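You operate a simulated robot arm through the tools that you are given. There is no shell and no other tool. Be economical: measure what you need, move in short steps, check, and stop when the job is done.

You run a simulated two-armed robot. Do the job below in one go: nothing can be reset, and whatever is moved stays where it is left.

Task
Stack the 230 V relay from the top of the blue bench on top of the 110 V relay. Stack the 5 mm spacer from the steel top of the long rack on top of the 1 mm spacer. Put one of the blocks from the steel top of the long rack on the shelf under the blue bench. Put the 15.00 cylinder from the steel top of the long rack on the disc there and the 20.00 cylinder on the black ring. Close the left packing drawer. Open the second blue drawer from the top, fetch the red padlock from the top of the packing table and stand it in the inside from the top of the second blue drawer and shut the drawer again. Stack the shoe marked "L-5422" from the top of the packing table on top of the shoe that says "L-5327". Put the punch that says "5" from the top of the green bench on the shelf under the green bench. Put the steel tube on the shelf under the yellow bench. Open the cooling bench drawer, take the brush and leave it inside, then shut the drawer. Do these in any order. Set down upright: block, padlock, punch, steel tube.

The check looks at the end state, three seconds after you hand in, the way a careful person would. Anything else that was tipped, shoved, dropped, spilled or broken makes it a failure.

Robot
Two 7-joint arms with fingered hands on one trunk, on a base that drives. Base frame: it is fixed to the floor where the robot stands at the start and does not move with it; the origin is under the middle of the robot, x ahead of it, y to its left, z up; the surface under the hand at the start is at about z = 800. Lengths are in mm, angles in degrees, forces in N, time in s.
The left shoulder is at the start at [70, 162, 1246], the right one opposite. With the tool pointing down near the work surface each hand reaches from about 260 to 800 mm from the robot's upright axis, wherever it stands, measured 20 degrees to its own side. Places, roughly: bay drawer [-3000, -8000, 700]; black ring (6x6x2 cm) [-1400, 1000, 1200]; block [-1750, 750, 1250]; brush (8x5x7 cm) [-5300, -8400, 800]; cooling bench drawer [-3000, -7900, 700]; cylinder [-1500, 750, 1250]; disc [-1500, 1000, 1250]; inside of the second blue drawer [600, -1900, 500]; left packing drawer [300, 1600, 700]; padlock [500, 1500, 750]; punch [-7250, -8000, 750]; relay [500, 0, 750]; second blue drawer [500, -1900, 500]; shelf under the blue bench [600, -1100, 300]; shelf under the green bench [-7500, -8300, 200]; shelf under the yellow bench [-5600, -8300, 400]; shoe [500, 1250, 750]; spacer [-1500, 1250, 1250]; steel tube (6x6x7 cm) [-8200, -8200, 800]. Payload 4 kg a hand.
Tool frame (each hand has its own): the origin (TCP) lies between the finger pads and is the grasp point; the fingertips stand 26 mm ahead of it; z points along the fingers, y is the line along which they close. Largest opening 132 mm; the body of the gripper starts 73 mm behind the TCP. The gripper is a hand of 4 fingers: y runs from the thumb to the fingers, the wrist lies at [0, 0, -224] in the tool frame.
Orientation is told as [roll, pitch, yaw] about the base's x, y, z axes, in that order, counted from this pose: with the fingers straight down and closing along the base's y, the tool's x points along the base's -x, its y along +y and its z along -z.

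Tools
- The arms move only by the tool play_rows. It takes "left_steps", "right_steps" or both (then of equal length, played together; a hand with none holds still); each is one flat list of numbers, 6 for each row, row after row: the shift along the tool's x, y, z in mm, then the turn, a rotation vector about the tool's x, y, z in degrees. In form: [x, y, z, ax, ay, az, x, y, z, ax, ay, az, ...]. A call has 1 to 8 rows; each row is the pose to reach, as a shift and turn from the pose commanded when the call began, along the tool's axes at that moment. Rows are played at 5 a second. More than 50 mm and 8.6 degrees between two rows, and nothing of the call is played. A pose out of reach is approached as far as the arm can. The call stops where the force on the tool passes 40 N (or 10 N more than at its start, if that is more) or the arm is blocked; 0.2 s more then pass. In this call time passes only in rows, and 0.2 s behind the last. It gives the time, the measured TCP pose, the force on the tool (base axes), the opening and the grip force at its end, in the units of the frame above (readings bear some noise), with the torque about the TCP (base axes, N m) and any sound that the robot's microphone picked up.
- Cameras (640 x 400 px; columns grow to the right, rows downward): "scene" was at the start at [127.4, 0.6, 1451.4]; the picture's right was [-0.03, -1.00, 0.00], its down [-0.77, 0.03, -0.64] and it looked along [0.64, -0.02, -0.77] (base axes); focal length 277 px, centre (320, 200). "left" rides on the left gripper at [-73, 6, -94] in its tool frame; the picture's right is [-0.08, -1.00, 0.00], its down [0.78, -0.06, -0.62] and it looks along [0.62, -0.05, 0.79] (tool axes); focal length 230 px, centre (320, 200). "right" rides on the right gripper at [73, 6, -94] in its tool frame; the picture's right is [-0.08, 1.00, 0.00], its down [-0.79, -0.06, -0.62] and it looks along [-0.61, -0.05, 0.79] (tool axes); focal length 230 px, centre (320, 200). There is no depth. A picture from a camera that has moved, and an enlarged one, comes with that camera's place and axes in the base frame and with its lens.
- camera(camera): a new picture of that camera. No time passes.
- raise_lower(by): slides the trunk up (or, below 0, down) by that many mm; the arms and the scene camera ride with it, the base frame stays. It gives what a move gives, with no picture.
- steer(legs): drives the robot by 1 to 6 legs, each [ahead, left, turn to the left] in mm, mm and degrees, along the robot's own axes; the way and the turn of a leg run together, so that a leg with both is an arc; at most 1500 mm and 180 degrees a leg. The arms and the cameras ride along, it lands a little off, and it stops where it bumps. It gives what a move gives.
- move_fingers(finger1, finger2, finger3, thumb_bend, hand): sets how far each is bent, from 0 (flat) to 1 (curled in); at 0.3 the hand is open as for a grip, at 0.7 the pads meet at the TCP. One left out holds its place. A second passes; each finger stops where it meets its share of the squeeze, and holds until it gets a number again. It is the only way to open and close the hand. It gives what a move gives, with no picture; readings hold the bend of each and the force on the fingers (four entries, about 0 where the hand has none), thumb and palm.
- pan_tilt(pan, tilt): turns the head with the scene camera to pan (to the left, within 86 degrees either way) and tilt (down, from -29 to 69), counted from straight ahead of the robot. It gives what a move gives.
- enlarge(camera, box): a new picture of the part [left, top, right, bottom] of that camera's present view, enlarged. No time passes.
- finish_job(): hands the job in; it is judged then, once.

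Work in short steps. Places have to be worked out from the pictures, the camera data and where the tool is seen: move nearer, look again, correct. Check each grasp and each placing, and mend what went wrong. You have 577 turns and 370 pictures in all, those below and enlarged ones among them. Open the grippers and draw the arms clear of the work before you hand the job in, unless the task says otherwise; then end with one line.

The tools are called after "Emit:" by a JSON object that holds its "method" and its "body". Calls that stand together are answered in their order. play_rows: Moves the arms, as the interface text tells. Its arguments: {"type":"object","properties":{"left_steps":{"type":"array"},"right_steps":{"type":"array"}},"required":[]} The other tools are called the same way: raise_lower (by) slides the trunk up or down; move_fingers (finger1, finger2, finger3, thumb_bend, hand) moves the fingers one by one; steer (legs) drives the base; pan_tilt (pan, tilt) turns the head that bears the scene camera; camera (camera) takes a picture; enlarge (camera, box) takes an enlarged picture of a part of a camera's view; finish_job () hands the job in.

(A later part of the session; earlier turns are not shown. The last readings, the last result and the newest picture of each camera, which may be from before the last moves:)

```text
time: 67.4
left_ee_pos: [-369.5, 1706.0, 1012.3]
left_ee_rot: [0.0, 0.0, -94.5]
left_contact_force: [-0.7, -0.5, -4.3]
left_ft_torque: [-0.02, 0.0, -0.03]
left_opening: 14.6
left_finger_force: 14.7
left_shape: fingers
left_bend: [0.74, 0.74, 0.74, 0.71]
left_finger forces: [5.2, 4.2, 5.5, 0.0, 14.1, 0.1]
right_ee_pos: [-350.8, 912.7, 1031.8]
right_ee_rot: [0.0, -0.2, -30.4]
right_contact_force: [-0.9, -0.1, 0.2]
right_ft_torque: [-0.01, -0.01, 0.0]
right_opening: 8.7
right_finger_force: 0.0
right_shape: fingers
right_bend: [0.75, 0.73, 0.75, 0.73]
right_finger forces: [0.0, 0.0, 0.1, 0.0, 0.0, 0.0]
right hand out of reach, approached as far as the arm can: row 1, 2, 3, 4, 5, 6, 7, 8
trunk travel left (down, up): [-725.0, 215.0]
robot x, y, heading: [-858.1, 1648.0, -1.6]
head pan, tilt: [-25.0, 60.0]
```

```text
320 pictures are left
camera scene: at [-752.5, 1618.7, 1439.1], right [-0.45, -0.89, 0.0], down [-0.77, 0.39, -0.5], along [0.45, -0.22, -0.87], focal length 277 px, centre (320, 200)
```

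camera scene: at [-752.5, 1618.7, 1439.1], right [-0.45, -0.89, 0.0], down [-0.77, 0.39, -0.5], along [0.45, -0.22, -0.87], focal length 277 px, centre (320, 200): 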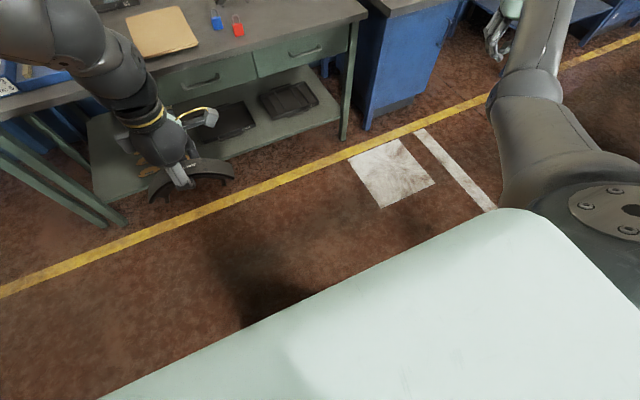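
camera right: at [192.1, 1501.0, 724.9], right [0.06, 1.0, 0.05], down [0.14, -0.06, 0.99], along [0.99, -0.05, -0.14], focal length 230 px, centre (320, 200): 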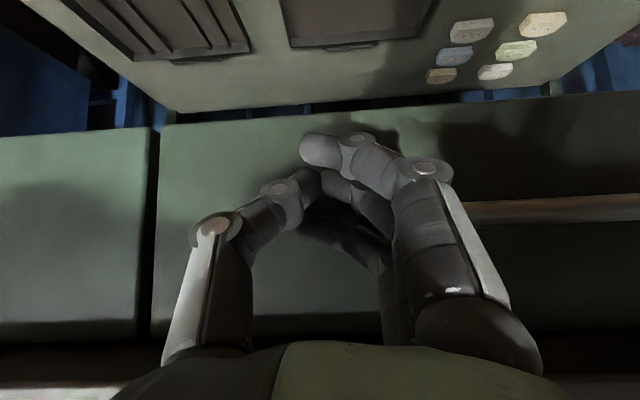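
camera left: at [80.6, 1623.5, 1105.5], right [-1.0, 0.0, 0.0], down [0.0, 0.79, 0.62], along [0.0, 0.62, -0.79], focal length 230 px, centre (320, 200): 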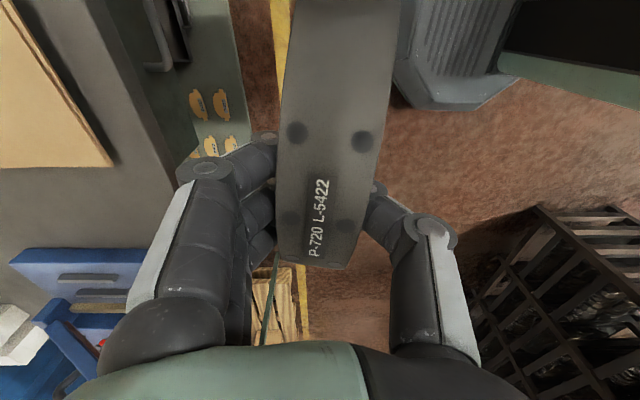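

The right arm is out to the side and clear. I turn -13° and drive towards the table with the shoe.

Emit:
{"method": "steer", "body": {"legs": [[0, 0, -13.4], [450, 0, 0], [430, -5, 0]]}}

Emit:
{"method": "pan_tilt", "body": {"pan": 15, "tilt": 50}}

Emit:
{"method": "camera", "body": {"camera": "scene"}}

```text
time: 73.2
left_ee_pos: [474.4, 1357.3, 1012.1]
left_ee_rot: [0.0, 0.1, -107.8]
left_contact_force: [0.5, 0.7, -4.3]
left_ft_torque: [-0.02, -0.01, 0.01]
left_opening: 14.6
left_finger_force: 14.4
left_shape: fingers
left_bend: [0.74, 0.74, 0.74, 0.71]
left_finger forces: [5.1, 4.0, 5.4, 0.0, 14.1, 0.0]
right_ee_pos: [310.0, 582.6, 1032.0]
right_ee_rot: [0.1, -0.1, -43.7]
right_contact_force: [-0.4, 0.2, 0.0]
right_ft_torque: [0.01, 0.01, 0.0]
right_opening: 8.8
right_finger_force: 0.0
right_shape: fingers
right_bend: [0.75, 0.73, 0.75, 0.73]
right_finger forces: [0.0, 0.0, 0.0, 0.1, 0.0, 0.0]
trunk travel left (down, up): [-725.0, 215.0]
robot x, y, heading: [-18.7, 1412.8, -15.0]
head pan, tilt: [-25.0, 60.0]
```

```text
time: 74.2
left_ee_pos: [474.8, 1357.2, 1013.5]
left_ee_rot: [0.0, 0.0, -107.9]
left_contact_force: [-1.0, -0.2, -3.6]
left_ft_torque: [-0.02, -0.01, -0.02]
left_opening: 14.8
left_finger_force: 15.0
left_shape: fingers
left_bend: [0.74, 0.74, 0.74, 0.71]
left_finger forces: [5.1, 4.1, 5.5, 0.0, 14.0, 0.0]
right_ee_pos: [310.8, 582.2, 1030.2]
right_ee_rot: [0.0, -0.1, -43.7]
right_contact_force: [-0.2, -0.5, 0.2]
right_ft_torque: [-0.02, 0.01, 0.01]
right_opening: 8.8
right_finger_force: 0.1
right_shape: fingers
right_bend: [0.75, 0.73, 0.75, 0.73]
right_finger forces: [0.0, 0.1, 0.1, 0.1, 0.0, 0.0]
trunk travel left (down, up): [-725.0, 215.0]
robot x, y, heading: [-18.0, 1417.2, -14.9]
head pan, tilt: [15.0, 50.0]
```

```text
319 pictures are left
camera scene: at [107.4, 1403.7, 1451.7], right [0.0, -1.0, 0.0], down [-0.77, 0.0, -0.64], along [0.64, 0.0, -0.77], focal length 277 px, centre (320, 200)
```

scene: 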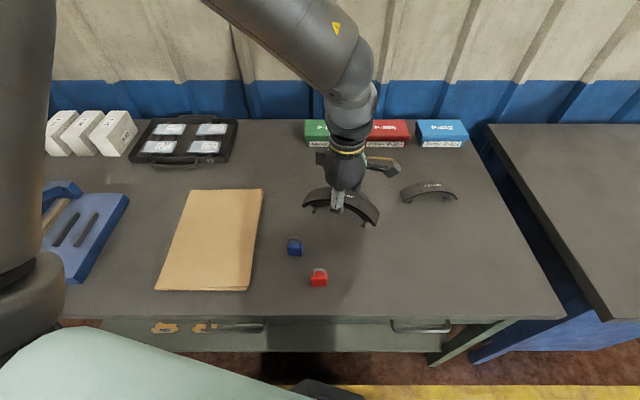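

I check a detail: brown pieces visible near the left drawer front, and the view of L-5327.

Emit:
{"method": "enlarge", "body": {"camera": "scene", "box": [80, 300, 480, 370]}}

Emit:
{"method": "camera", "body": {"camera": "left"}}

```text
1.60 times, centred on (280, 335) of scene
camera zoom: at [107.4, 1403.7, 1451.7], right [0.0, -1.0, 0.0], down [-0.77, 0.0, -0.64], along [0.64, 0.0, -0.77], focal length 443 px, centre (384, -16)
```

zoom: 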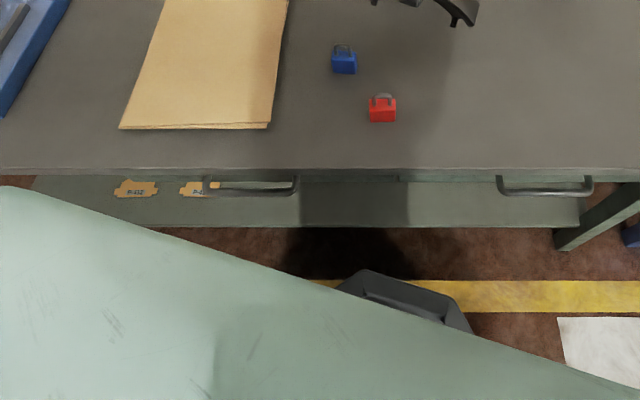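

```text
317 pictures are left
camera left: at [457.4, 1286.2, 1105.6], right [-0.97, 0.23, 0.0], down [0.18, 0.77, 0.62], along [0.14, 0.6, -0.79], focal length 230 px, centre (320, 200)
```

left: 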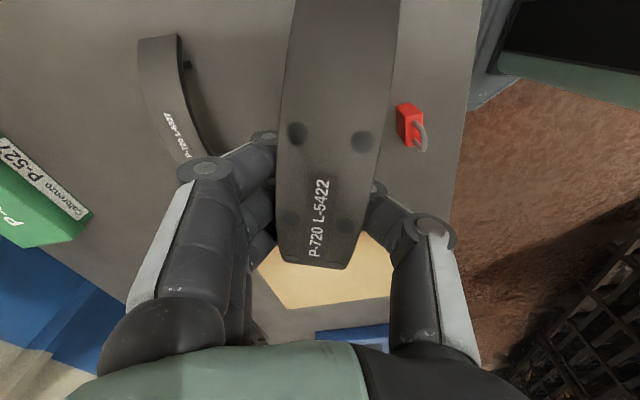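

Both drawers are flush; the brown pieces are on the shelf below. L-5327's apex is at (619.5, 1345.5). I move above it and turn to yaw -94.

Emit:
{"method": "play_rows", "body": {"left_steps": [7, 36, 0, 0, 0, -4, 15, 72, 0, 0, 0, -8, 22, 108, 0, 0, 0, -11, 29, 143, 0, 0, 0, -14]}}

Emit:
{"method": "camera", "body": {"camera": "left"}}

Emit:
{"method": "enlarge", "body": {"camera": "scene", "box": [270, 140, 470, 260]}}

```text
time: 75.2
left_ee_pos: [584.2, 1323.4, 1010.2]
left_ee_rot: [0.2, 0.0, -93.3]
left_contact_force: [-0.4, 0.1, -4.7]
left_ft_torque: [-0.01, 0.0, -0.02]
left_opening: 14.7
left_finger_force: 14.2
left_shape: fingers
left_bend: [0.74, 0.74, 0.74, 0.71]
left_finger forces: [5.1, 4.1, 5.4, 0.1, 13.9, 0.0]
left hand out of reach, approached as far as the arm can: row 1, 2, 3, 4
right_ee_pos: [311.6, 580.9, 1030.3]
right_ee_rot: [-0.1, 0.0, -43.7]
right_contact_force: [-0.1, -0.3, 0.3]
right_ft_torque: [-0.02, 0.02, -0.01]
right_opening: 8.9
right_finger_force: 0.2
right_shape: fingers
right_bend: [0.75, 0.73, 0.75, 0.73]
right_finger forces: [0.0, 0.0, 0.0, 0.1, 0.1, 0.1]
trunk travel left (down, up): [-725.0, 215.0]
robot x, y, heading: [-20.5, 1418.3, -15.2]
head pan, tilt: [15.0, 50.0]
```

```text
316 pictures are left
camera left: at [584.2, 1251.6, 1103.8], right [-1.0, -0.02, 0.0], down [-0.02, 0.79, 0.62], along [-0.01, 0.62, -0.79], focal length 230 px, centre (320, 200)
```

left: 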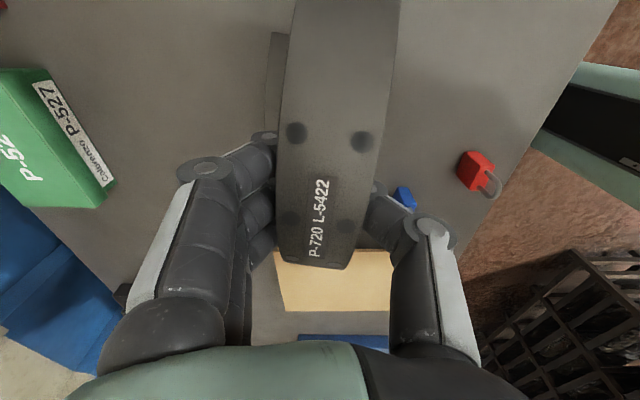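

```text
3.20 times, centred on (370, 200) of scene
camera zoom: at [109.1, 1403.1, 1451.5], right [0.0, -1.0, 0.0], down [-0.77, 0.0, -0.64], along [0.64, 0.0, -0.77], focal length 886 px, centre (160, 200)
```

zoom: 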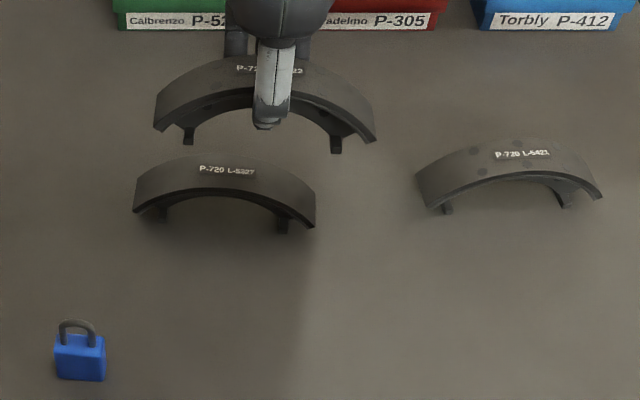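

The arm is just short again. I shift the base left and slightly ahead for a better angle.

Emit:
{"method": "steer", "body": {"legs": [[25, 124, 0]]}}

Emit:
{"method": "camera", "body": {"camera": "left"}}

```text
time: 76.5
left_ee_pos: [637.9, 1436.9, 1011.8]
left_ee_rot: [0.3, 0.0, -93.3]
left_contact_force: [0.9, -0.1, -4.1]
left_ft_torque: [0.02, -0.01, -0.01]
left_opening: 14.5
left_finger_force: 14.2
left_shape: fingers
left_bend: [0.74, 0.74, 0.74, 0.71]
left_finger forces: [5.1, 3.9, 5.6, 0.0, 14.1, 0.1]
right_ee_pos: [366.3, 694.2, 1029.8]
right_ee_rot: [-0.1, 0.0, -43.8]
right_contact_force: [-0.7, -0.6, 0.2]
right_ft_torque: [0.02, -0.03, -0.01]
right_opening: 8.6
right_finger_force: 0.0
right_shape: fingers
right_bend: [0.75, 0.73, 0.75, 0.73]
right_finger forces: [0.0, 0.0, 0.0, 0.0, 0.1, 0.1]
trunk travel left (down, up): [-725.0, 215.0]
robot x, y, heading: [35.7, 1527.5, -15.0]
head pan, tilt: [15.0, 50.0]
```

```text
314 pictures are left
camera left: at [638.5, 1364.8, 1104.8], right [-1.0, -0.02, 0.0], down [-0.02, 0.79, 0.62], along [-0.01, 0.62, -0.79], focal length 230 px, centre (320, 200)
```

left: 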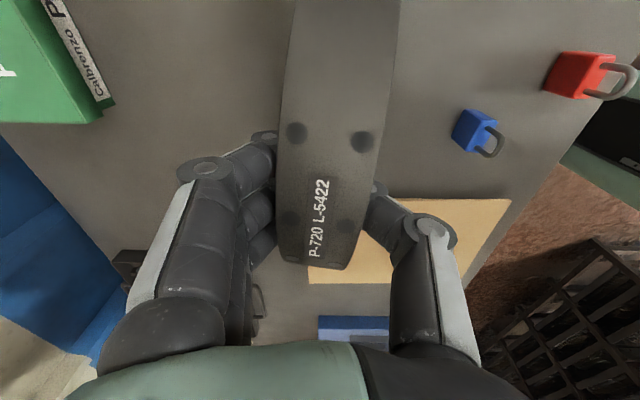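

I move -95 mm in y to come over L-5327.

Emit:
{"method": "play_rows", "body": {"left_steps": [-32, -4, 0, 0, 0, 0, -64, -8, 0, 0, 0, 0, -96, -12, 10, 0, 0, 0]}}

Emit:
{"method": "camera", "body": {"camera": "left"}}

Emit:
{"method": "enlarge", "body": {"camera": "scene", "box": [310, 140, 510, 260]}}

```text
time: 77.3
left_ee_pos: [620.0, 1339.5, 1003.1]
left_ee_rot: [0.1, -0.1, -93.3]
left_contact_force: [-0.3, -0.7, -4.3]
left_ft_torque: [-0.01, 0.01, 0.01]
left_opening: 14.5
left_finger_force: 14.0
left_shape: fingers
left_bend: [0.74, 0.74, 0.74, 0.71]
left_finger forces: [5.1, 4.0, 5.4, 0.1, 13.8, 0.0]
right_ee_pos: [367.0, 696.0, 1030.0]
right_ee_rot: [0.0, 0.0, -43.6]
right_contact_force: [-1.0, 0.5, -0.2]
right_ft_torque: [0.02, 0.0, 0.01]
right_opening: 8.9
right_finger_force: 0.0
right_shape: fingers
right_bend: [0.75, 0.73, 0.75, 0.73]
right_finger forces: [0.0, 0.0, 0.0, 0.0, 0.1, 0.1]
trunk travel left (down, up): [-725.0, 215.0]
robot x, y, heading: [36.9, 1527.8, -15.2]
head pan, tilt: [15.0, 50.0]
```

```text
313 pictures are left
camera left: at [621.4, 1268.1, 1095.5], right [-1.0, -0.02, 0.0], down [-0.02, 0.79, 0.62], along [-0.01, 0.62, -0.79], focal length 230 px, centre (320, 200)
```

left: 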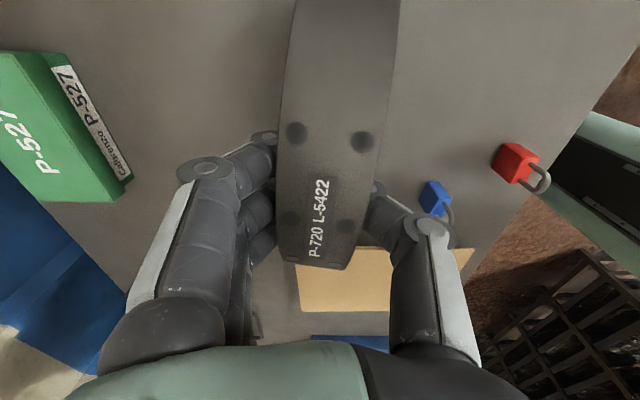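

```text
3.20 times, centred on (410, 200) of scene
camera zoom: at [164.3, 1517.2, 1451.6], right [0.0, -1.0, 0.0], down [-0.77, 0.0, -0.64], along [0.64, 0.0, -0.77], focal length 886 px, centre (32, 200)
```

zoom: 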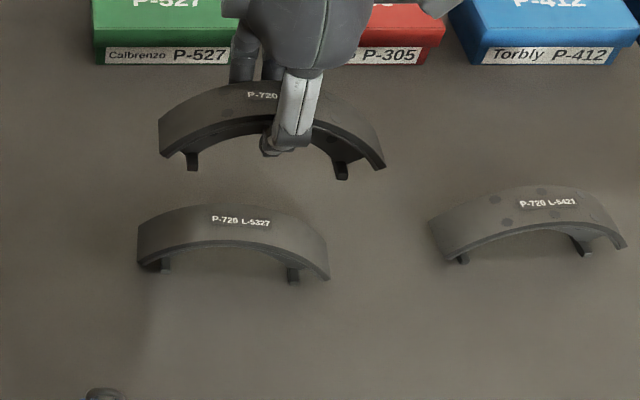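

Comparing both shoes in the scene view, the held one is about 7 mm too far in x and 5 mm short in y; yaw matches. I correct this and descend to z≈940.

Emit:
{"method": "play_rows", "body": {"left_steps": [5, -6, 15, 0, 0, 0, 5, -6, 40, 0, 0, 0, 5, -6, 63, 0, 0, 0]}}

Emit:
{"method": "enlarge", "body": {"camera": "scene", "box": [330, 150, 450, 240]}}

```text
time: 78.1
left_ee_pos: [615.8, 1347.9, 938.2]
left_ee_rot: [0.3, -0.2, -93.5]
left_contact_force: [0.1, 0.0, -4.7]
left_ft_torque: [-0.01, -0.05, -0.02]
left_opening: 14.5
left_finger_force: 14.2
left_shape: fingers
left_bend: [0.74, 0.74, 0.74, 0.71]
left_finger forces: [4.8, 4.0, 5.5, 0.0, 13.7, 0.1]
right_ee_pos: [367.0, 695.3, 1031.5]
right_ee_rot: [-0.1, 0.2, -43.8]
right_contact_force: [0.5, 0.5, -0.5]
right_ft_torque: [0.01, 0.0, 0.04]
right_opening: 9.1
right_finger_force: 0.0
right_shape: fingers
right_bend: [0.75, 0.73, 0.75, 0.73]
right_finger forces: [0.1, 0.1, 0.0, 0.0, 0.0, 0.1]
trunk travel left (down, up): [-725.0, 215.0]
robot x, y, heading: [35.4, 1530.1, -14.8]
head pan, tilt: [15.0, 50.0]
```

```text
4.44 times, centred on (390, 195) of scene
camera zoom: at [164.6, 1517.8, 1451.6], right [0.0, -1.0, 0.0], down [-0.77, 0.0, -0.64], along [0.64, 0.0, -0.77], focal length 1231 px, centre (9, 222)
```

zoom: 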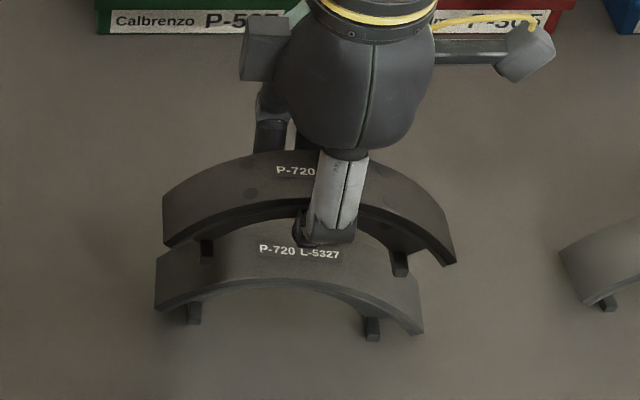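

Aligned within about 3 mm. I lower to about z=912.

Emit:
{"method": "play_rows", "body": {"left_steps": [-1, 3, 10, 0, 0, 1, -1, 3, 20, 0, 0, 1, -1, 3, 27, 0, 0, 1]}}

Emit:
{"method": "enlarge", "body": {"camera": "scene", "box": [330, 150, 450, 240]}}

Emit:
{"method": "enlarge", "body": {"camera": "left", "box": [200, 100, 440, 300]}}

```text
time: 78.9
left_ee_pos: [619.0, 1345.6, 911.4]
left_ee_rot: [0.4, -0.2, -94.5]
left_contact_force: [-0.1, -0.5, -0.7]
left_ft_torque: [-0.11, 0.0, -0.01]
left_opening: 14.4
left_finger_force: 14.1
left_shape: fingers
left_bend: [0.74, 0.74, 0.74, 0.71]
left_finger forces: [4.6, 4.1, 5.5, 0.0, 13.9, 0.1]
right_ee_pos: [366.1, 696.8, 1031.7]
right_ee_rot: [0.1, -0.1, -43.7]
right_contact_force: [-0.4, -0.4, -0.1]
right_ft_torque: [0.01, -0.02, -0.01]
right_opening: 8.9
right_finger_force: 0.1
right_shape: fingers
right_bend: [0.75, 0.73, 0.75, 0.73]
right_finger forces: [0.0, 0.0, 0.0, 0.1, 0.0, 0.0]
trunk travel left (down, up): [-725.0, 215.0]
robot x, y, heading: [37.4, 1527.8, -15.0]
head pan, tilt: [15.0, 50.0]
```

```text
4.44 times, centred on (390, 195) of scene
camera zoom: at [163.2, 1518.2, 1451.8], right [0.0, -1.0, 0.0], down [-0.77, 0.0, -0.64], along [0.64, 0.0, -0.77], focal length 1231 px, centre (9, 222)
```

zoom: 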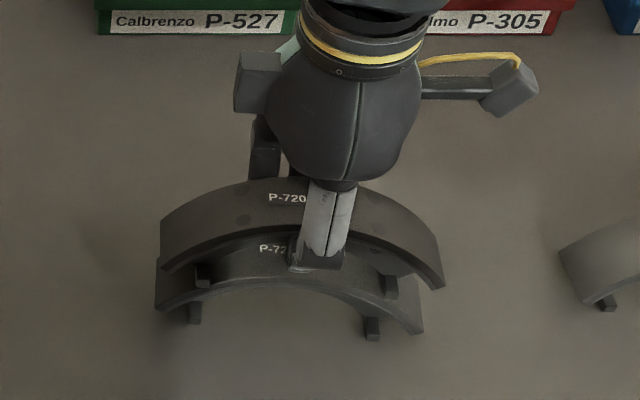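

```text
2.00 times, centred on (320, 200) of left
camera zoom: at [617.1, 1273.8, 1004.8], right [-1.0, 0.0, -0.01], down [0.0, 0.79, 0.61], along [0.0, 0.61, -0.79], focal length 460 px, centre (320, 200)
```

zoom: 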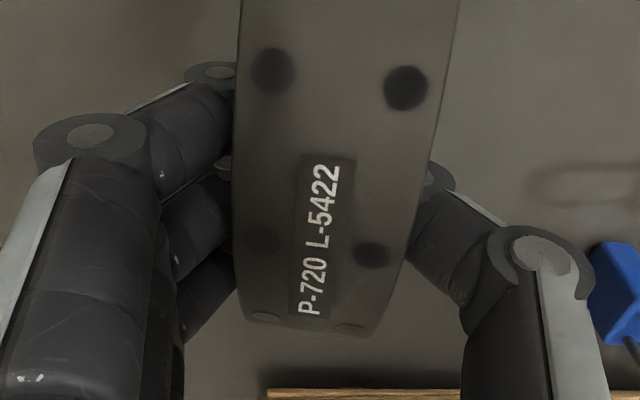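

Contact came early: the fingers hold the web under the arch, so the fingertips touch the lower crown. I should regrasp by the rim edges. I set the shoe down on free table space at about (490, 1300).

Emit:
{"method": "play_rows", "body": {"left_steps": [0, 0, -40, 0, 0, 0, 0, 0, -75, 0, 0, 0, -18, -42, -75, 0, 0, 0, -36, -84, -75, 0, 0, 0, -55, -125, -75, 0, 0, 0, -55, -125, -40, 0, 0, 0, -55, -125, 0, 0, 0, 0, -55, -125, 36, 0, 0, 0]}}

Emit:
{"method": "enlarge", "body": {"camera": "scene", "box": [310, 160, 470, 260]}}

```text
time: 80.7
left_ee_pos: [489.1, 1298.1, 874.9]
left_ee_rot: [0.3, -0.1, -94.4]
left_contact_force: [1.0, 0.3, -4.0]
left_ft_torque: [0.01, 0.03, -0.01]
left_opening: 14.4
left_finger_force: 14.3
left_shape: fingers
left_bend: [0.74, 0.74, 0.74, 0.71]
left_finger forces: [5.0, 4.2, 5.4, 0.0, 13.8, 0.0]
right_ee_pos: [367.2, 695.2, 1030.7]
right_ee_rot: [-0.1, 0.0, -43.7]
right_contact_force: [0.0, -1.1, 0.0]
right_ft_torque: [-0.01, -0.02, 0.01]
right_opening: 8.7
right_finger_force: 0.1
right_shape: fingers
right_bend: [0.75, 0.73, 0.75, 0.73]
right_finger forces: [0.0, 0.1, 0.1, 0.0, 0.0, 0.0]
trunk travel left (down, up): [-725.0, 215.0]
robot x, y, heading: [38.7, 1525.8, -14.9]
head pan, tilt: [15.0, 50.0]
```

```text
4.00 times, centred on (390, 210) of scene
camera zoom: at [164.1, 1517.3, 1451.7], right [0.0, -1.0, 0.0], down [-0.77, 0.0, -0.64], along [0.64, 0.0, -0.77], focal length 1108 px, centre (40, 160)
```

zoom: 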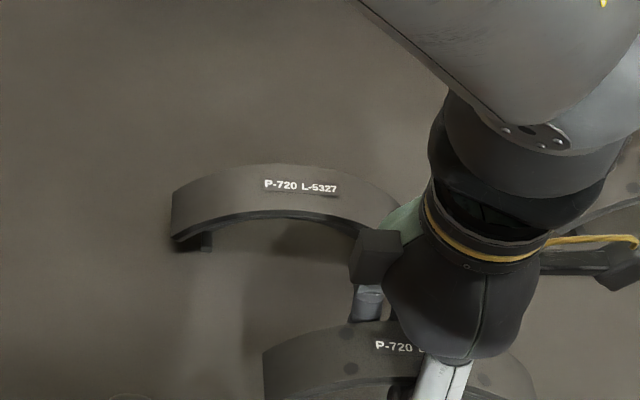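

I lower the last few millimetres to the table.

Emit:
{"method": "play_rows", "body": {"left_steps": [0, 0, 3, 0, 0, 0, 0, 0, 6, 0, 0, 0]}}

```text
time: 81.3
left_ee_pos: [490.5, 1299.5, 868.4]
left_ee_rot: [0.3, 0.0, -94.4]
left_contact_force: [-0.5, 0.0, -3.8]
left_ft_torque: [0.0, 0.03, -0.03]
left_opening: 14.2
left_finger_force: 14.2
left_shape: fingers
left_bend: [0.74, 0.74, 0.74, 0.71]
left_finger forces: [4.8, 4.1, 5.3, 0.0, 13.8, 0.0]
right_ee_pos: [366.6, 696.6, 1031.6]
right_ee_rot: [-0.1, 0.0, -43.9]
right_contact_force: [-0.2, 0.2, 0.0]
right_ft_torque: [0.0, -0.02, 0.0]
right_opening: 8.9
right_finger_force: 0.0
right_shape: fingers
right_bend: [0.75, 0.73, 0.75, 0.73]
right_finger forces: [0.0, 0.0, 0.0, 0.0, 0.1, 0.1]
trunk travel left (down, up): [-725.0, 215.0]
robot x, y, heading: [35.5, 1529.7, -15.0]
head pan, tilt: [15.0, 50.0]
```

Emit:
{"method": "play_rows", "body": {"left_steps": [0, 0, 2, 0, 0, 0, 0, 0, 3, 0, 0, 0]}}

```text
time: 81.9
left_ee_pos: [489.3, 1302.0, 865.5]
left_ee_rot: [0.3, 0.0, -94.3]
left_contact_force: [-0.3, 1.0, -4.2]
left_ft_torque: [0.03, -0.01, -0.01]
left_opening: 14.3
left_finger_force: 14.3
left_shape: fingers
left_bend: [0.74, 0.74, 0.74, 0.71]
left_finger forces: [5.0, 4.1, 5.4, 0.0, 13.9, 0.0]
right_ee_pos: [365.4, 695.9, 1031.3]
right_ee_rot: [-0.1, -0.1, -43.8]
right_contact_force: [0.3, -0.4, -0.5]
right_ft_torque: [0.0, 0.02, 0.02]
right_opening: 8.7
right_finger_force: 0.2
right_shape: fingers
right_bend: [0.75, 0.73, 0.75, 0.73]
right_finger forces: [0.0, 0.0, 0.1, 0.0, 0.1, 0.0]
trunk travel left (down, up): [-725.0, 215.0]
robot x, y, heading: [36.7, 1530.7, -14.7]
head pan, tilt: [15.0, 50.0]
```

Not touching yet, so I continue in small steps.

Emit:
{"method": "play_rows", "body": {"left_steps": [0, 0, 2, 0, 0, 0, 0, 0, 4, 0, 0, 0]}}

Emit:
{"method": "play_rows", "body": {"left_steps": [0, 0, 2, 0, 0, 0, 0, 0, 4, 0, 0, 0]}}

```text
time: 82.5
left_ee_pos: [490.3, 1300.4, 863.1]
left_ee_rot: [0.4, -0.1, -94.5]
left_contact_force: [-1.8, 1.1, 9.5]
left_ft_torque: [-0.02, -0.04, 0.01]
left_opening: 13.9
left_finger_force: 14.3
left_shape: fingers
left_bend: [0.74, 0.74, 0.74, 0.71]
left_finger forces: [4.0, 4.5, 4.4, 0.0, 15.7, 0.0]
right_ee_pos: [365.0, 697.4, 1031.6]
right_ee_rot: [0.0, -0.1, -43.8]
right_contact_force: [0.3, 0.0, 1.0]
right_ft_torque: [0.02, 0.03, 0.01]
right_opening: 8.7
right_finger_force: 0.1
right_shape: fingers
right_bend: [0.75, 0.73, 0.75, 0.73]
right_finger forces: [0.0, 0.1, 0.0, 0.1, 0.0, 0.1]
trunk travel left (down, up): [-725.0, 215.0]
robot x, y, heading: [37.8, 1530.0, -14.9]
head pan, tilt: [15.0, 50.0]
```

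```text
time: 83.1
left_ee_pos: [488.8, 1301.6, 858.8]
left_ee_rot: [0.4, -0.2, -94.3]
left_contact_force: [-2.4, -3.0, 14.6]
left_ft_torque: [-0.04, -0.13, 0.02]
left_opening: 13.1
left_finger_force: 13.8
left_shape: fingers
left_bend: [0.75, 0.75, 0.75, 0.72]
left_finger forces: [4.3, 4.6, 4.9, 0.0, 13.4, 0.0]
right_ee_pos: [365.4, 695.9, 1031.5]
right_ee_rot: [0.0, -0.1, -43.8]
right_contact_force: [-0.2, 0.3, 0.2]
right_ft_torque: [-0.03, 0.02, 0.02]
right_opening: 9.0
right_finger_force: 0.0
right_shape: fingers
right_bend: [0.75, 0.73, 0.75, 0.73]
right_finger forces: [0.0, 0.0, 0.0, 0.0, 0.0, 0.0]
trunk travel left (down, up): [-725.0, 215.0]
robot x, y, heading: [35.2, 1525.4, -14.9]
head pan, tilt: [15.0, 50.0]
```

The shoe is on the table. I open, rise to z≈879 (TCP just below the crown top) and look.

Emit:
{"method": "move_fingers", "body": {"hand": "left", "finger1": 0.35, "finger2": 0.35, "finger3": 0.35, "thumb_bend": 0.35}}

Emit:
{"method": "play_rows", "body": {"left_steps": [0, 0, -12, 0, 0, 0, 0, 0, -21, 0, 0, 0]}}

Emit:
{"method": "enlarge", "body": {"camera": "left", "box": [200, 100, 440, 300]}}

Emit:
{"method": "enlarge", "body": {"camera": "scene", "box": [310, 160, 470, 270]}}

```text
time: 84.1
left_ee_pos: [488.9, 1301.7, 857.7]
left_ee_rot: [0.3, -0.1, -94.4]
left_contact_force: [-0.7, -0.8, -0.4]
left_ft_torque: [-0.01, 0.01, 0.01]
left_opening: 119.7
left_finger_force: 0.0
left_shape: fingers
left_bend: [0.35, 0.35, 0.35, 0.35]
left_finger forces: [0.1, 0.0, 0.1, 0.0, 0.0, 0.0]
right_ee_pos: [366.6, 696.5, 1032.5]
right_ee_rot: [-0.1, -0.1, -43.8]
right_contact_force: [0.2, -1.0, -0.3]
right_ft_torque: [0.0, -0.01, -0.01]
right_opening: 9.1
right_finger_force: 0.0
right_shape: fingers
right_bend: [0.75, 0.73, 0.75, 0.73]
right_finger forces: [0.0, 0.0, 0.1, 0.1, 0.1, 0.0]
trunk travel left (down, up): [-725.0, 215.0]
robot x, y, heading: [36.1, 1527.8, -15.0]
head pan, tilt: [15.0, 50.0]
```

```text
time: 84.7
left_ee_pos: [489.0, 1302.0, 880.3]
left_ee_rot: [0.3, -0.1, -94.4]
left_contact_force: [-0.5, -0.7, -0.5]
left_ft_torque: [-0.04, 0.0, 0.0]
left_opening: 119.8
left_finger_force: 0.1
left_shape: fingers
left_bend: [0.35, 0.35, 0.35, 0.35]
left_finger forces: [0.0, 0.2, 0.0, 0.0, 0.0, 0.0]
right_ee_pos: [366.1, 697.0, 1031.8]
right_ee_rot: [0.0, -0.1, -43.8]
right_contact_force: [0.6, -0.2, -0.1]
right_ft_torque: [0.0, -0.03, 0.01]
right_opening: 8.8
right_finger_force: 0.0
right_shape: fingers
right_bend: [0.75, 0.73, 0.75, 0.73]
right_finger forces: [0.1, 0.0, 0.0, 0.0, 0.0, 0.0]
trunk travel left (down, up): [-725.0, 215.0]
robot x, y, heading: [35.5, 1530.0, -15.1]
head pan, tilt: [15.0, 50.0]
```

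```text
2.00 times, centred on (320, 200) of left
camera zoom: at [488.9, 1230.1, 972.9], right [-1.0, 0.0, -0.01], down [0.0, 0.79, 0.62], along [0.0, 0.62, -0.79], focal length 460 px, centre (320, 200)
```

zoom: 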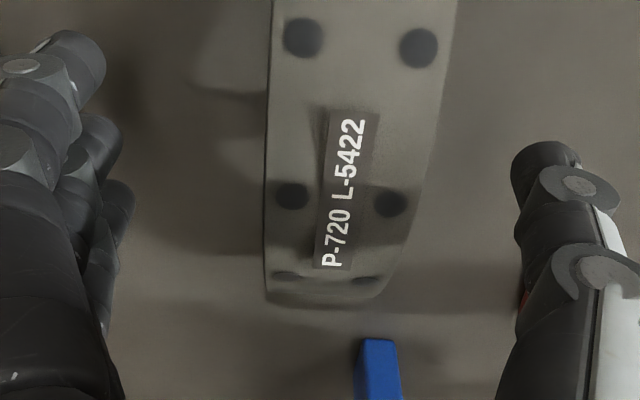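

```text
3.64 times, centred on (390, 215) of scene
camera zoom: at [163.2, 1518.3, 1451.7], right [0.0, -1.0, 0.0], down [-0.77, 0.0, -0.64], along [0.64, 0.0, -0.77], focal length 1007 px, centre (66, 146)
```

zoom: 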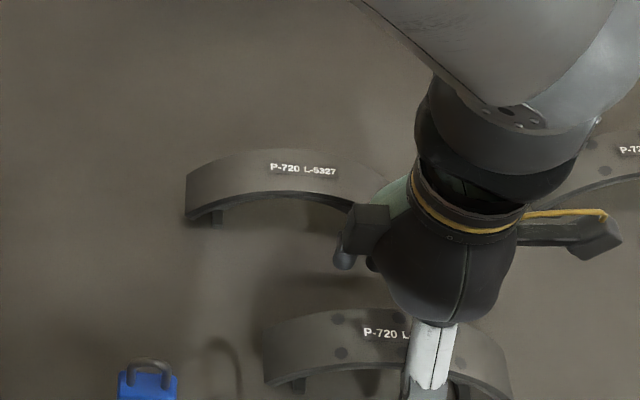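

The shoe centre is about 6 mm nearer in x. I adjust, go down to z≈876 and close gently to grip the rim edges.

Emit:
{"method": "play_rows", "body": {"left_steps": [-1, -6, 4, 0, 0, 0]}}

Emit:
{"method": "move_fingers", "body": {"hand": "left", "finger1": 0.7, "finger2": 0.7, "finger3": 0.7, "thumb_bend": 0.7}}

Emit:
{"method": "enlarge", "body": {"camera": "left", "box": [200, 100, 440, 300]}}

```text
time: 85.1
left_ee_pos: [483.4, 1300.1, 875.7]
left_ee_rot: [0.4, -0.1, -94.5]
left_contact_force: [-0.6, -0.3, 0.0]
left_ft_torque: [-0.03, 0.0, 0.02]
left_opening: 119.8
left_finger_force: 0.1
left_shape: fingers
left_bend: [0.35, 0.35, 0.35, 0.35]
left_finger forces: [0.0, 0.0, 0.0, 0.1, 0.0, 0.1]
right_ee_pos: [365.4, 696.2, 1031.3]
right_ee_rot: [0.1, -0.1, -43.8]
right_contact_force: [0.1, -0.2, -0.4]
right_ft_torque: [-0.01, -0.04, 0.0]
right_opening: 8.6
right_finger_force: 0.0
right_shape: fingers
right_bend: [0.75, 0.73, 0.75, 0.73]
right_finger forces: [0.1, 0.1, 0.1, 0.1, 0.0, 0.1]
trunk travel left (down, up): [-725.0, 215.0]
robot x, y, heading: [37.0, 1528.5, -14.7]
head pan, tilt: [15.0, 50.0]
```

```text
time: 86.1
left_ee_pos: [484.5, 1301.4, 873.8]
left_ee_rot: [0.1, 0.0, -94.5]
left_contact_force: [0.0, -0.2, -1.0]
left_ft_torque: [0.0, 0.01, 0.01]
left_opening: 27.5
left_finger_force: 11.7
left_shape: fingers
left_bend: [0.65, 0.68, 0.65, 0.67]
left_finger forces: [4.5, 2.2, 4.7, 0.1, 11.7, 0.1]
right_ee_pos: [366.7, 695.6, 1030.8]
right_ee_rot: [-0.1, -0.1, -43.8]
right_contact_force: [0.0, 0.1, -0.1]
right_ft_torque: [-0.03, -0.01, 0.0]
right_opening: 8.8
right_finger_force: 0.0
right_shape: fingers
right_bend: [0.75, 0.73, 0.75, 0.73]
right_finger forces: [0.1, 0.1, 0.0, 0.0, 0.1, 0.1]
trunk travel left (down, up): [-725.0, 215.0]
robot x, y, heading: [38.5, 1526.9, -15.0]
head pan, tilt: [15.0, 50.0]
```

```text
2.00 times, centred on (320, 200) of left
camera zoom: at [482.9, 1229.1, 968.1], right [-1.0, 0.0, 0.0], down [0.0, 0.79, 0.62], along [0.0, 0.62, -0.79], focal length 460 px, centre (320, 200)
```

zoom: 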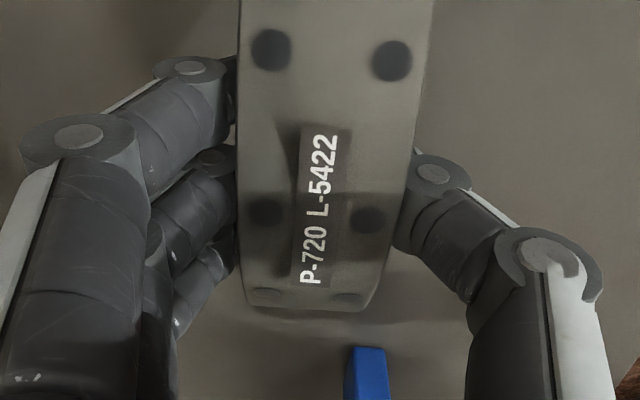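

It's now gripping the rim edges (opening 27.5). I lift gently.

Emit:
{"method": "play_rows", "body": {"left_steps": [0, 0, -8, 0, 0, 0, 0, 0, -20, 0, 0, 0]}}

Emit:
{"method": "play_rows", "body": {"left_steps": [0, 0, -20, 0, 0, 0, 0, 0, -45, 0, 0, 0]}}

Emit:
{"method": "camera", "body": {"camera": "left"}}

Emit:
{"method": "enlarge", "body": {"camera": "scene", "box": [310, 160, 470, 270]}}

```text
time: 86.7
left_ee_pos: [482.8, 1301.8, 895.0]
left_ee_rot: [0.2, 0.0, -94.4]
left_contact_force: [-0.2, 0.2, -3.4]
left_ft_torque: [0.01, -0.01, 0.01]
left_opening: 27.7
left_finger_force: 11.3
left_shape: fingers
left_bend: [0.65, 0.68, 0.65, 0.67]
left_finger forces: [4.5, 2.2, 4.6, 0.0, 11.8, 0.0]
right_ee_pos: [366.2, 696.1, 1032.6]
right_ee_rot: [0.0, 0.0, -43.8]
right_contact_force: [-0.1, 0.2, 0.5]
right_ft_torque: [0.03, 0.0, 0.0]
right_opening: 8.6
right_finger_force: 0.1
right_shape: fingers
right_bend: [0.75, 0.73, 0.75, 0.73]
right_finger forces: [0.0, 0.0, 0.0, 0.1, 0.1, 0.1]
trunk travel left (down, up): [-725.0, 215.0]
robot x, y, heading: [34.9, 1528.3, -14.9]
head pan, tilt: [15.0, 50.0]
```

```text
time: 87.3
left_ee_pos: [481.2, 1301.8, 939.8]
left_ee_rot: [0.4, -0.1, -94.6]
left_contact_force: [0.3, 0.4, -5.0]
left_ft_torque: [0.02, 0.0, 0.0]
left_opening: 27.0
left_finger_force: 11.0
left_shape: fingers
left_bend: [0.65, 0.68, 0.65, 0.67]
left_finger forces: [4.6, 2.3, 4.7, 0.0, 11.8, 0.0]
right_ee_pos: [366.9, 696.2, 1032.0]
right_ee_rot: [-0.1, 0.0, -43.8]
right_contact_force: [-0.3, 1.2, 0.0]
right_ft_torque: [0.01, 0.01, -0.01]
right_opening: 8.8
right_finger_force: 0.2
right_shape: fingers
right_bend: [0.75, 0.73, 0.75, 0.73]
right_finger forces: [0.0, 0.0, 0.1, 0.1, 0.0, 0.0]
trunk travel left (down, up): [-725.0, 215.0]
robot x, y, heading: [37.5, 1528.4, -14.9]
head pan, tilt: [15.0, 50.0]
```

```text
304 pictures are left
camera left: at [480.6, 1230.4, 1033.4], right [-1.0, 0.0, 0.0], down [0.0, 0.79, 0.62], along [0.0, 0.62, -0.79], focal length 230 px, centre (320, 200)
```

left: 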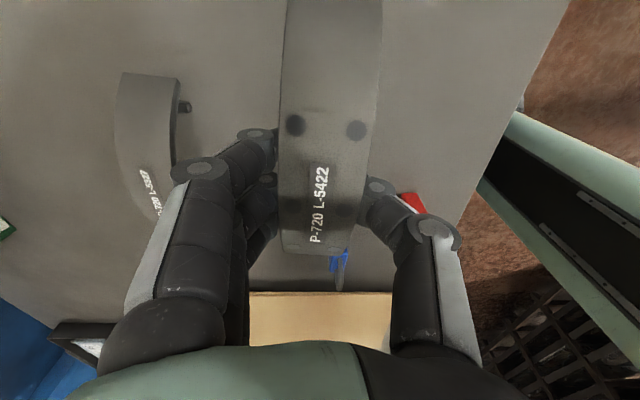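

```text
3.64 times, centred on (390, 215) of scene
camera zoom: at [163.1, 1518.5, 1451.7], right [0.0, -1.0, 0.0], down [-0.77, 0.0, -0.64], along [0.64, 0.0, -0.77], focal length 1007 px, centre (66, 146)
```

zoom: 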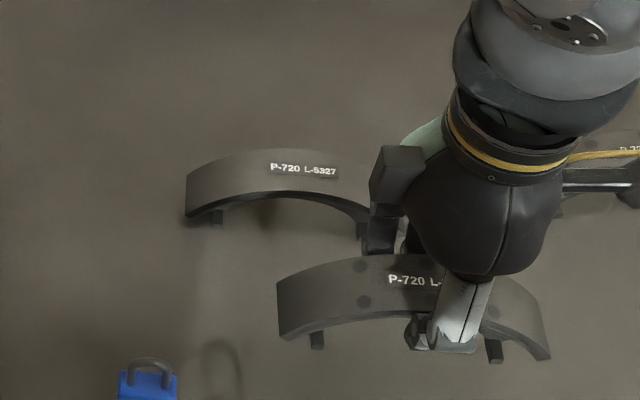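

Held well. I carry it over to L-5327 and check the alignment again at height.

Emit:
{"method": "play_rows", "body": {"left_steps": [0, 0, -25, 0, 0, 0, 10, 20, -40, 0, 0, 0, 25, 56, -40, 0, 0, 0, 40, 92, -40, 0, 0, 0, 54, 129, -40, 0, 0, 0, 54, 129, 0, 0, 0, 0]}}

Emit:
{"method": "enlarge", "body": {"camera": "scene", "box": [330, 150, 450, 240]}}

```text
time: 88.7
left_ee_pos: [617.7, 1343.4, 939.9]
left_ee_rot: [0.2, 0.0, -94.6]
left_contact_force: [0.0, -0.5, -4.4]
left_ft_torque: [0.03, 0.0, 0.01]
left_opening: 27.3
left_finger_force: 11.3
left_shape: fingers
left_bend: [0.65, 0.68, 0.65, 0.67]
left_finger forces: [4.5, 2.2, 4.6, 0.0, 11.7, 0.0]
right_ee_pos: [368.2, 695.6, 1030.6]
right_ee_rot: [-0.2, 0.0, -43.7]
right_contact_force: [0.0, -0.5, 0.0]
right_ft_torque: [0.03, 0.02, 0.01]
right_opening: 8.8
right_finger_force: 0.1
right_shape: fingers
right_bend: [0.75, 0.73, 0.75, 0.73]
right_finger forces: [0.1, 0.0, 0.0, 0.0, 0.0, 0.1]
trunk travel left (down, up): [-725.0, 215.0]
robot x, y, heading: [37.4, 1527.5, -14.9]
head pan, tilt: [15.0, 50.0]
```

```text
4.44 times, centred on (390, 195) of scene
camera zoom: at [165.5, 1517.0, 1451.5], right [0.0, -1.0, 0.0], down [-0.77, 0.0, -0.64], along [0.64, 0.0, -0.77], focal length 1231 px, centre (9, 222)
```

zoom: 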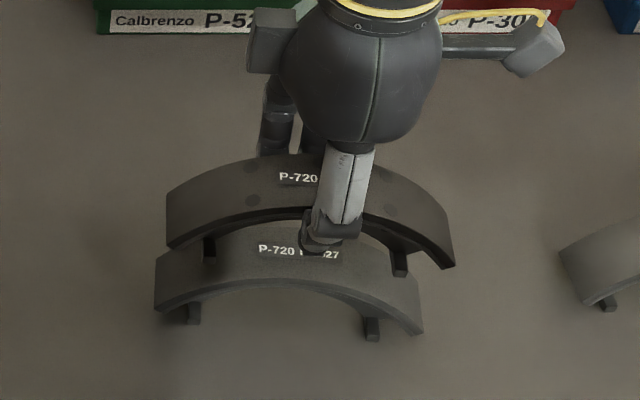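

Aligned within about 4 mm. I correct +3 mm in x and descend stepwise.

Emit:
{"method": "play_rows", "body": {"left_steps": [1, 3, 8, 0, 0, 0, 1, 3, 16, 0, 0, 0, 1, 3, 22, 0, 0, 0]}}

Emit:
{"method": "play_rows", "body": {"left_steps": [0, 0, 2, 0, 0, 0, 0, 0, 4, 0, 0, 0]}}

```text
time: 89.5
left_ee_pos: [618.1, 1344.4, 920.1]
left_ee_rot: [0.4, -0.1, -94.4]
left_contact_force: [0.7, -0.2, 0.8]
left_ft_torque: [-0.04, 0.01, -0.03]
left_opening: 26.3
left_finger_force: 10.4
left_shape: fingers
left_bend: [0.66, 0.68, 0.66, 0.67]
left_finger forces: [3.6, 1.9, 4.1, 0.0, 11.0, 0.1]
right_ee_pos: [366.0, 695.2, 1032.4]
right_ee_rot: [-0.1, -0.2, -43.7]
right_contact_force: [-0.6, 0.7, 0.1]
right_ft_torque: [0.01, -0.02, 0.06]
right_opening: 8.8
right_finger_force: 0.0
right_shape: fingers
right_bend: [0.75, 0.73, 0.75, 0.73]
right_finger forces: [0.1, 0.0, 0.0, 0.0, 0.0, 0.0]
trunk travel left (down, up): [-725.0, 215.0]
robot x, y, heading: [38.7, 1530.6, -14.8]
head pan, tilt: [15.0, 50.0]
```

```text
time: 90.1
left_ee_pos: [618.0, 1345.9, 914.9]
left_ee_rot: [0.2, -0.1, -94.4]
left_contact_force: [0.2, -1.4, 3.2]
left_ft_torque: [0.01, -0.07, 0.01]
left_opening: 22.3
left_finger_force: 7.2
left_shape: fingers
left_bend: [0.68, 0.69, 0.67, 0.69]
left_finger forces: [2.6, 2.0, 3.2, 0.1, 6.3, 0.0]
right_ee_pos: [366.8, 696.0, 1031.4]
right_ee_rot: [0.0, -0.1, -43.8]
right_contact_force: [0.2, 0.0, -0.6]
right_ft_torque: [0.01, 0.02, 0.02]
right_opening: 8.9
right_finger_force: 0.1
right_shape: fingers
right_bend: [0.75, 0.73, 0.75, 0.73]
right_finger forces: [0.0, 0.0, 0.0, 0.0, 0.0, 0.1]
trunk travel left (down, up): [-725.0, 215.0]
robot x, y, heading: [39.1, 1527.7, -14.9]
head pan, tilt: [15.0, 50.0]
```

The fingers are slipping down the rim, so the shoe is resting on the lower one. I look before releasing.

Emit:
{"method": "enlarge", "body": {"camera": "scene", "box": [340, 160, 440, 240]}}

```text
5.00 times, centred on (390, 200) of scene
camera zoom: at [163.4, 1518.0, 1451.7], right [0.0, -1.0, 0.0], down [-0.77, 0.0, -0.64], along [0.64, 0.0, -0.77], focal length 1385 px, centre (-30, 200)
```

zoom: 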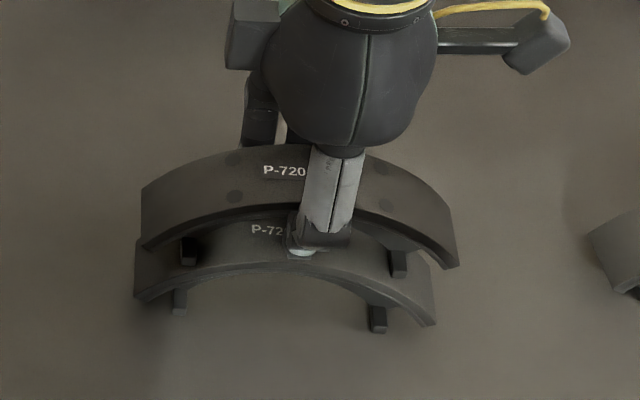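

The feet appear to be on the lower arch and the alignment is good. I release gently.

Emit:
{"method": "move_fingers", "body": {"hand": "left", "finger1": 0.6, "finger2": 0.6, "finger3": 0.6, "thumb_bend": 0.6}}

Emit:
{"method": "enlarge", "body": {"camera": "scene", "box": [340, 160, 440, 240]}}

```text
time: 91.1
left_ee_pos: [619.0, 1345.5, 915.8]
left_ee_rot: [0.4, -0.1, -94.4]
left_contact_force: [0.8, 0.5, -0.6]
left_ft_torque: [0.05, -0.02, 0.0]
left_opening: 38.5
left_finger_force: 0.1
left_shape: fingers
left_bend: [0.6, 0.6, 0.6, 0.6]
left_finger forces: [0.1, 0.0, 0.1, 0.0, 0.0, 0.1]
right_ee_pos: [365.9, 695.0, 1031.2]
right_ee_rot: [0.0, -0.1, -43.9]
right_contact_force: [-0.5, 0.0, -0.5]
right_ft_torque: [0.03, 0.02, 0.0]
right_opening: 8.6
right_finger_force: 0.1
right_shape: fingers
right_bend: [0.75, 0.73, 0.75, 0.73]
right_finger forces: [0.0, 0.1, 0.0, 0.1, 0.0, 0.1]
trunk travel left (down, up): [-725.0, 215.0]
robot x, y, heading: [38.5, 1524.9, -15.0]
head pan, tilt: [15.0, 50.0]
```

```text
5.00 times, centred on (390, 200) of scene
camera zoom: at [163.4, 1518.2, 1451.7], right [0.0, -1.0, 0.0], down [-0.77, 0.0, -0.64], along [0.64, 0.0, -0.77], focal length 1385 px, centre (-30, 200)
```

zoom: 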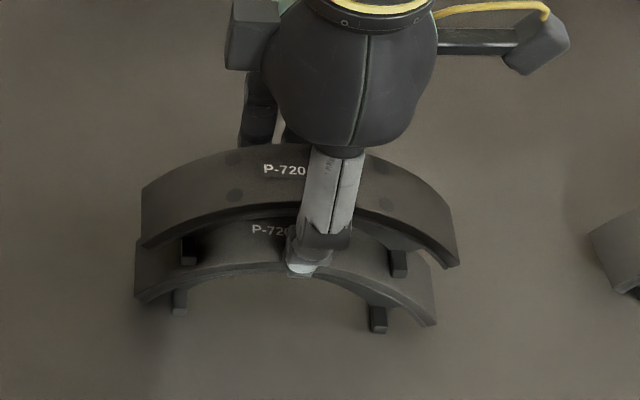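

The shoe stays put with the hand released. I open fully and rise clear.

Emit:
{"method": "move_fingers", "body": {"hand": "left", "finger1": 0.3, "finger2": 0.3, "finger3": 0.3, "thumb_bend": 0.3}}

Emit:
{"method": "play_rows", "body": {"left_steps": [0, 0, -20, 0, 0, 0, 0, 0, -60, 0, 0, 0, 0, 0, -105, 0, 0, 0, 0, 0, -130, 0, 0, 0, 40, -20, -130, 0, 0, 0, 80, -40, -130, 0, 0, 0]}}

Emit:
{"method": "enlarge", "body": {"camera": "scene", "box": [300, 140, 460, 260]}}

Emit:
{"method": "camera", "body": {"camera": "left"}}

```text
time: 92.1
left_ee_pos: [618.0, 1345.3, 915.7]
left_ee_rot: [0.3, -0.2, -94.4]
left_contact_force: [-0.2, -0.9, -0.3]
left_ft_torque: [0.01, 0.01, 0.0]
left_opening: 135.6
left_finger_force: 0.0
left_shape: fingers
left_bend: [0.3, 0.3, 0.3, 0.3]
left_finger forces: [0.0, 0.0, 0.1, 0.0, 0.0, 0.0]
right_ee_pos: [366.0, 696.1, 1030.8]
right_ee_rot: [0.1, -0.2, -43.8]
right_contact_force: [0.1, 0.4, -0.5]
right_ft_torque: [0.0, -0.02, 0.01]
right_opening: 9.1
right_finger_force: 0.1
right_shape: fingers
right_bend: [0.75, 0.73, 0.75, 0.73]
right_finger forces: [0.0, 0.0, 0.1, 0.0, 0.0, 0.0]
trunk travel left (down, up): [-725.0, 215.0]
robot x, y, heading: [38.4, 1528.4, -14.7]
head pan, tilt: [15.0, 50.0]
```

```text
time: 93.5
left_ee_pos: [584.5, 1427.8, 1049.4]
left_ee_rot: [0.3, -0.2, -94.5]
left_contact_force: [-0.2, 0.3, -0.7]
left_ft_torque: [-0.02, 0.0, 0.0]
left_opening: 135.8
left_finger_force: 0.1
left_shape: fingers
left_bend: [0.3, 0.3, 0.3, 0.3]
left_finger forces: [0.1, 0.1, 0.0, 0.0, 0.0, 0.0]
right_ee_pos: [364.6, 698.2, 1032.8]
right_ee_rot: [0.0, -0.2, -43.7]
right_contact_force: [-0.3, -0.1, -0.2]
right_ft_torque: [0.02, -0.03, -0.04]
right_opening: 8.8
right_finger_force: 0.0
right_shape: fingers
right_bend: [0.75, 0.73, 0.75, 0.73]
right_finger forces: [0.0, 0.1, 0.0, 0.1, 0.1, 0.0]
trunk travel left (down, up): [-725.0, 215.0]
robot x, y, heading: [39.9, 1528.0, -15.0]
head pan, tilt: [15.0, 50.0]
```

```text
3.33 times, centred on (380, 200) of scene
camera zoom: at [162.6, 1520.7, 1451.8], right [0.0, -1.0, 0.0], down [-0.77, 0.0, -0.64], along [0.64, 0.0, -0.77], focal length 923 px, centre (120, 200)
```

zoom: 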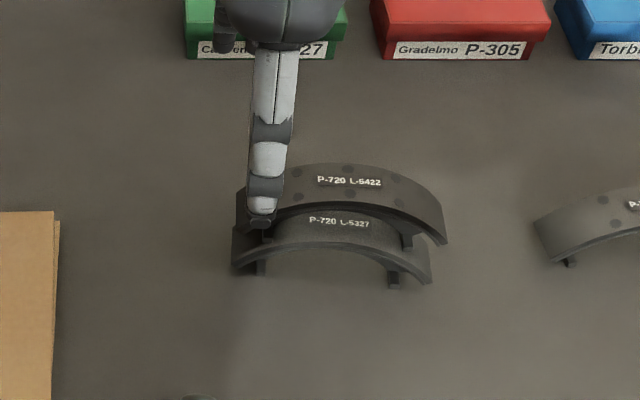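

```text
298 pictures are left
camera left: at [583.8, 1356.3, 1141.7], right [-1.0, 0.0, -0.01], down [0.0, 0.79, 0.61], along [0.0, 0.61, -0.79], focal length 230 px, centre (320, 200)
```

left: 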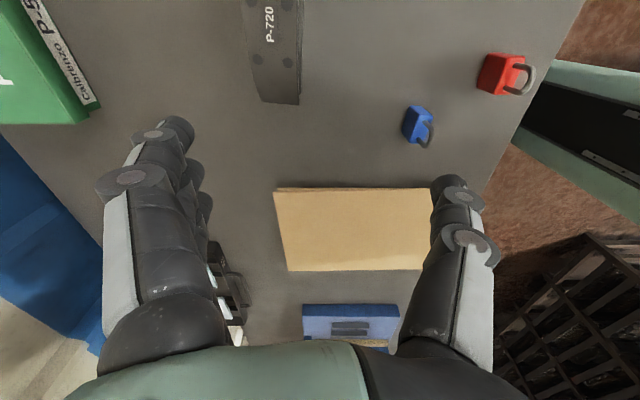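

The shoe stack stands well. Next is the red padlock, so I look at it closely.

Emit:
{"method": "enlarge", "body": {"camera": "scene", "box": [310, 220, 410, 290]}}

Emit:
{"method": "enlarge", "body": {"camera": "left", "box": [380, 30, 560, 160]}}

```text
5.71 times, centred on (360, 255) of scene
camera zoom: at [162.6, 1520.7, 1451.8], right [0.0, -1.0, 0.0], down [-0.77, 0.0, -0.64], along [0.64, 0.0, -0.77], focal length 1583 px, centre (91, -114)
```

zoom: 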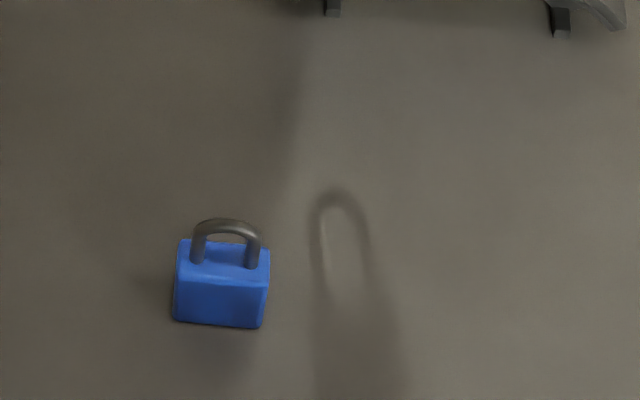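

```text
3.08 times, centred on (470, 95) of left
camera zoom: at [583.8, 1356.3, 1141.7], right [-1.0, 0.0, -0.01], down [0.0, 0.79, 0.61], along [0.0, 0.61, -0.79], focal length 708 px, centre (-142, 523)
```

zoom: 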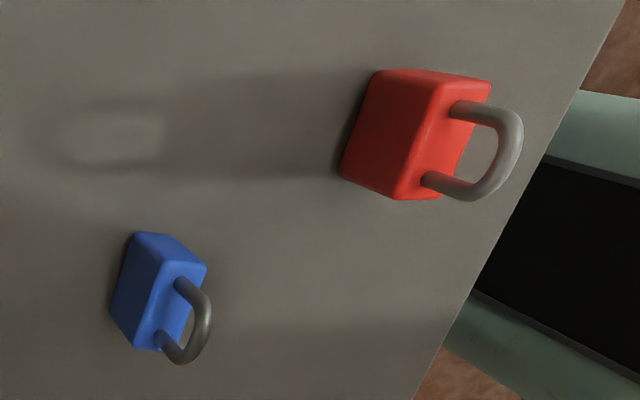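

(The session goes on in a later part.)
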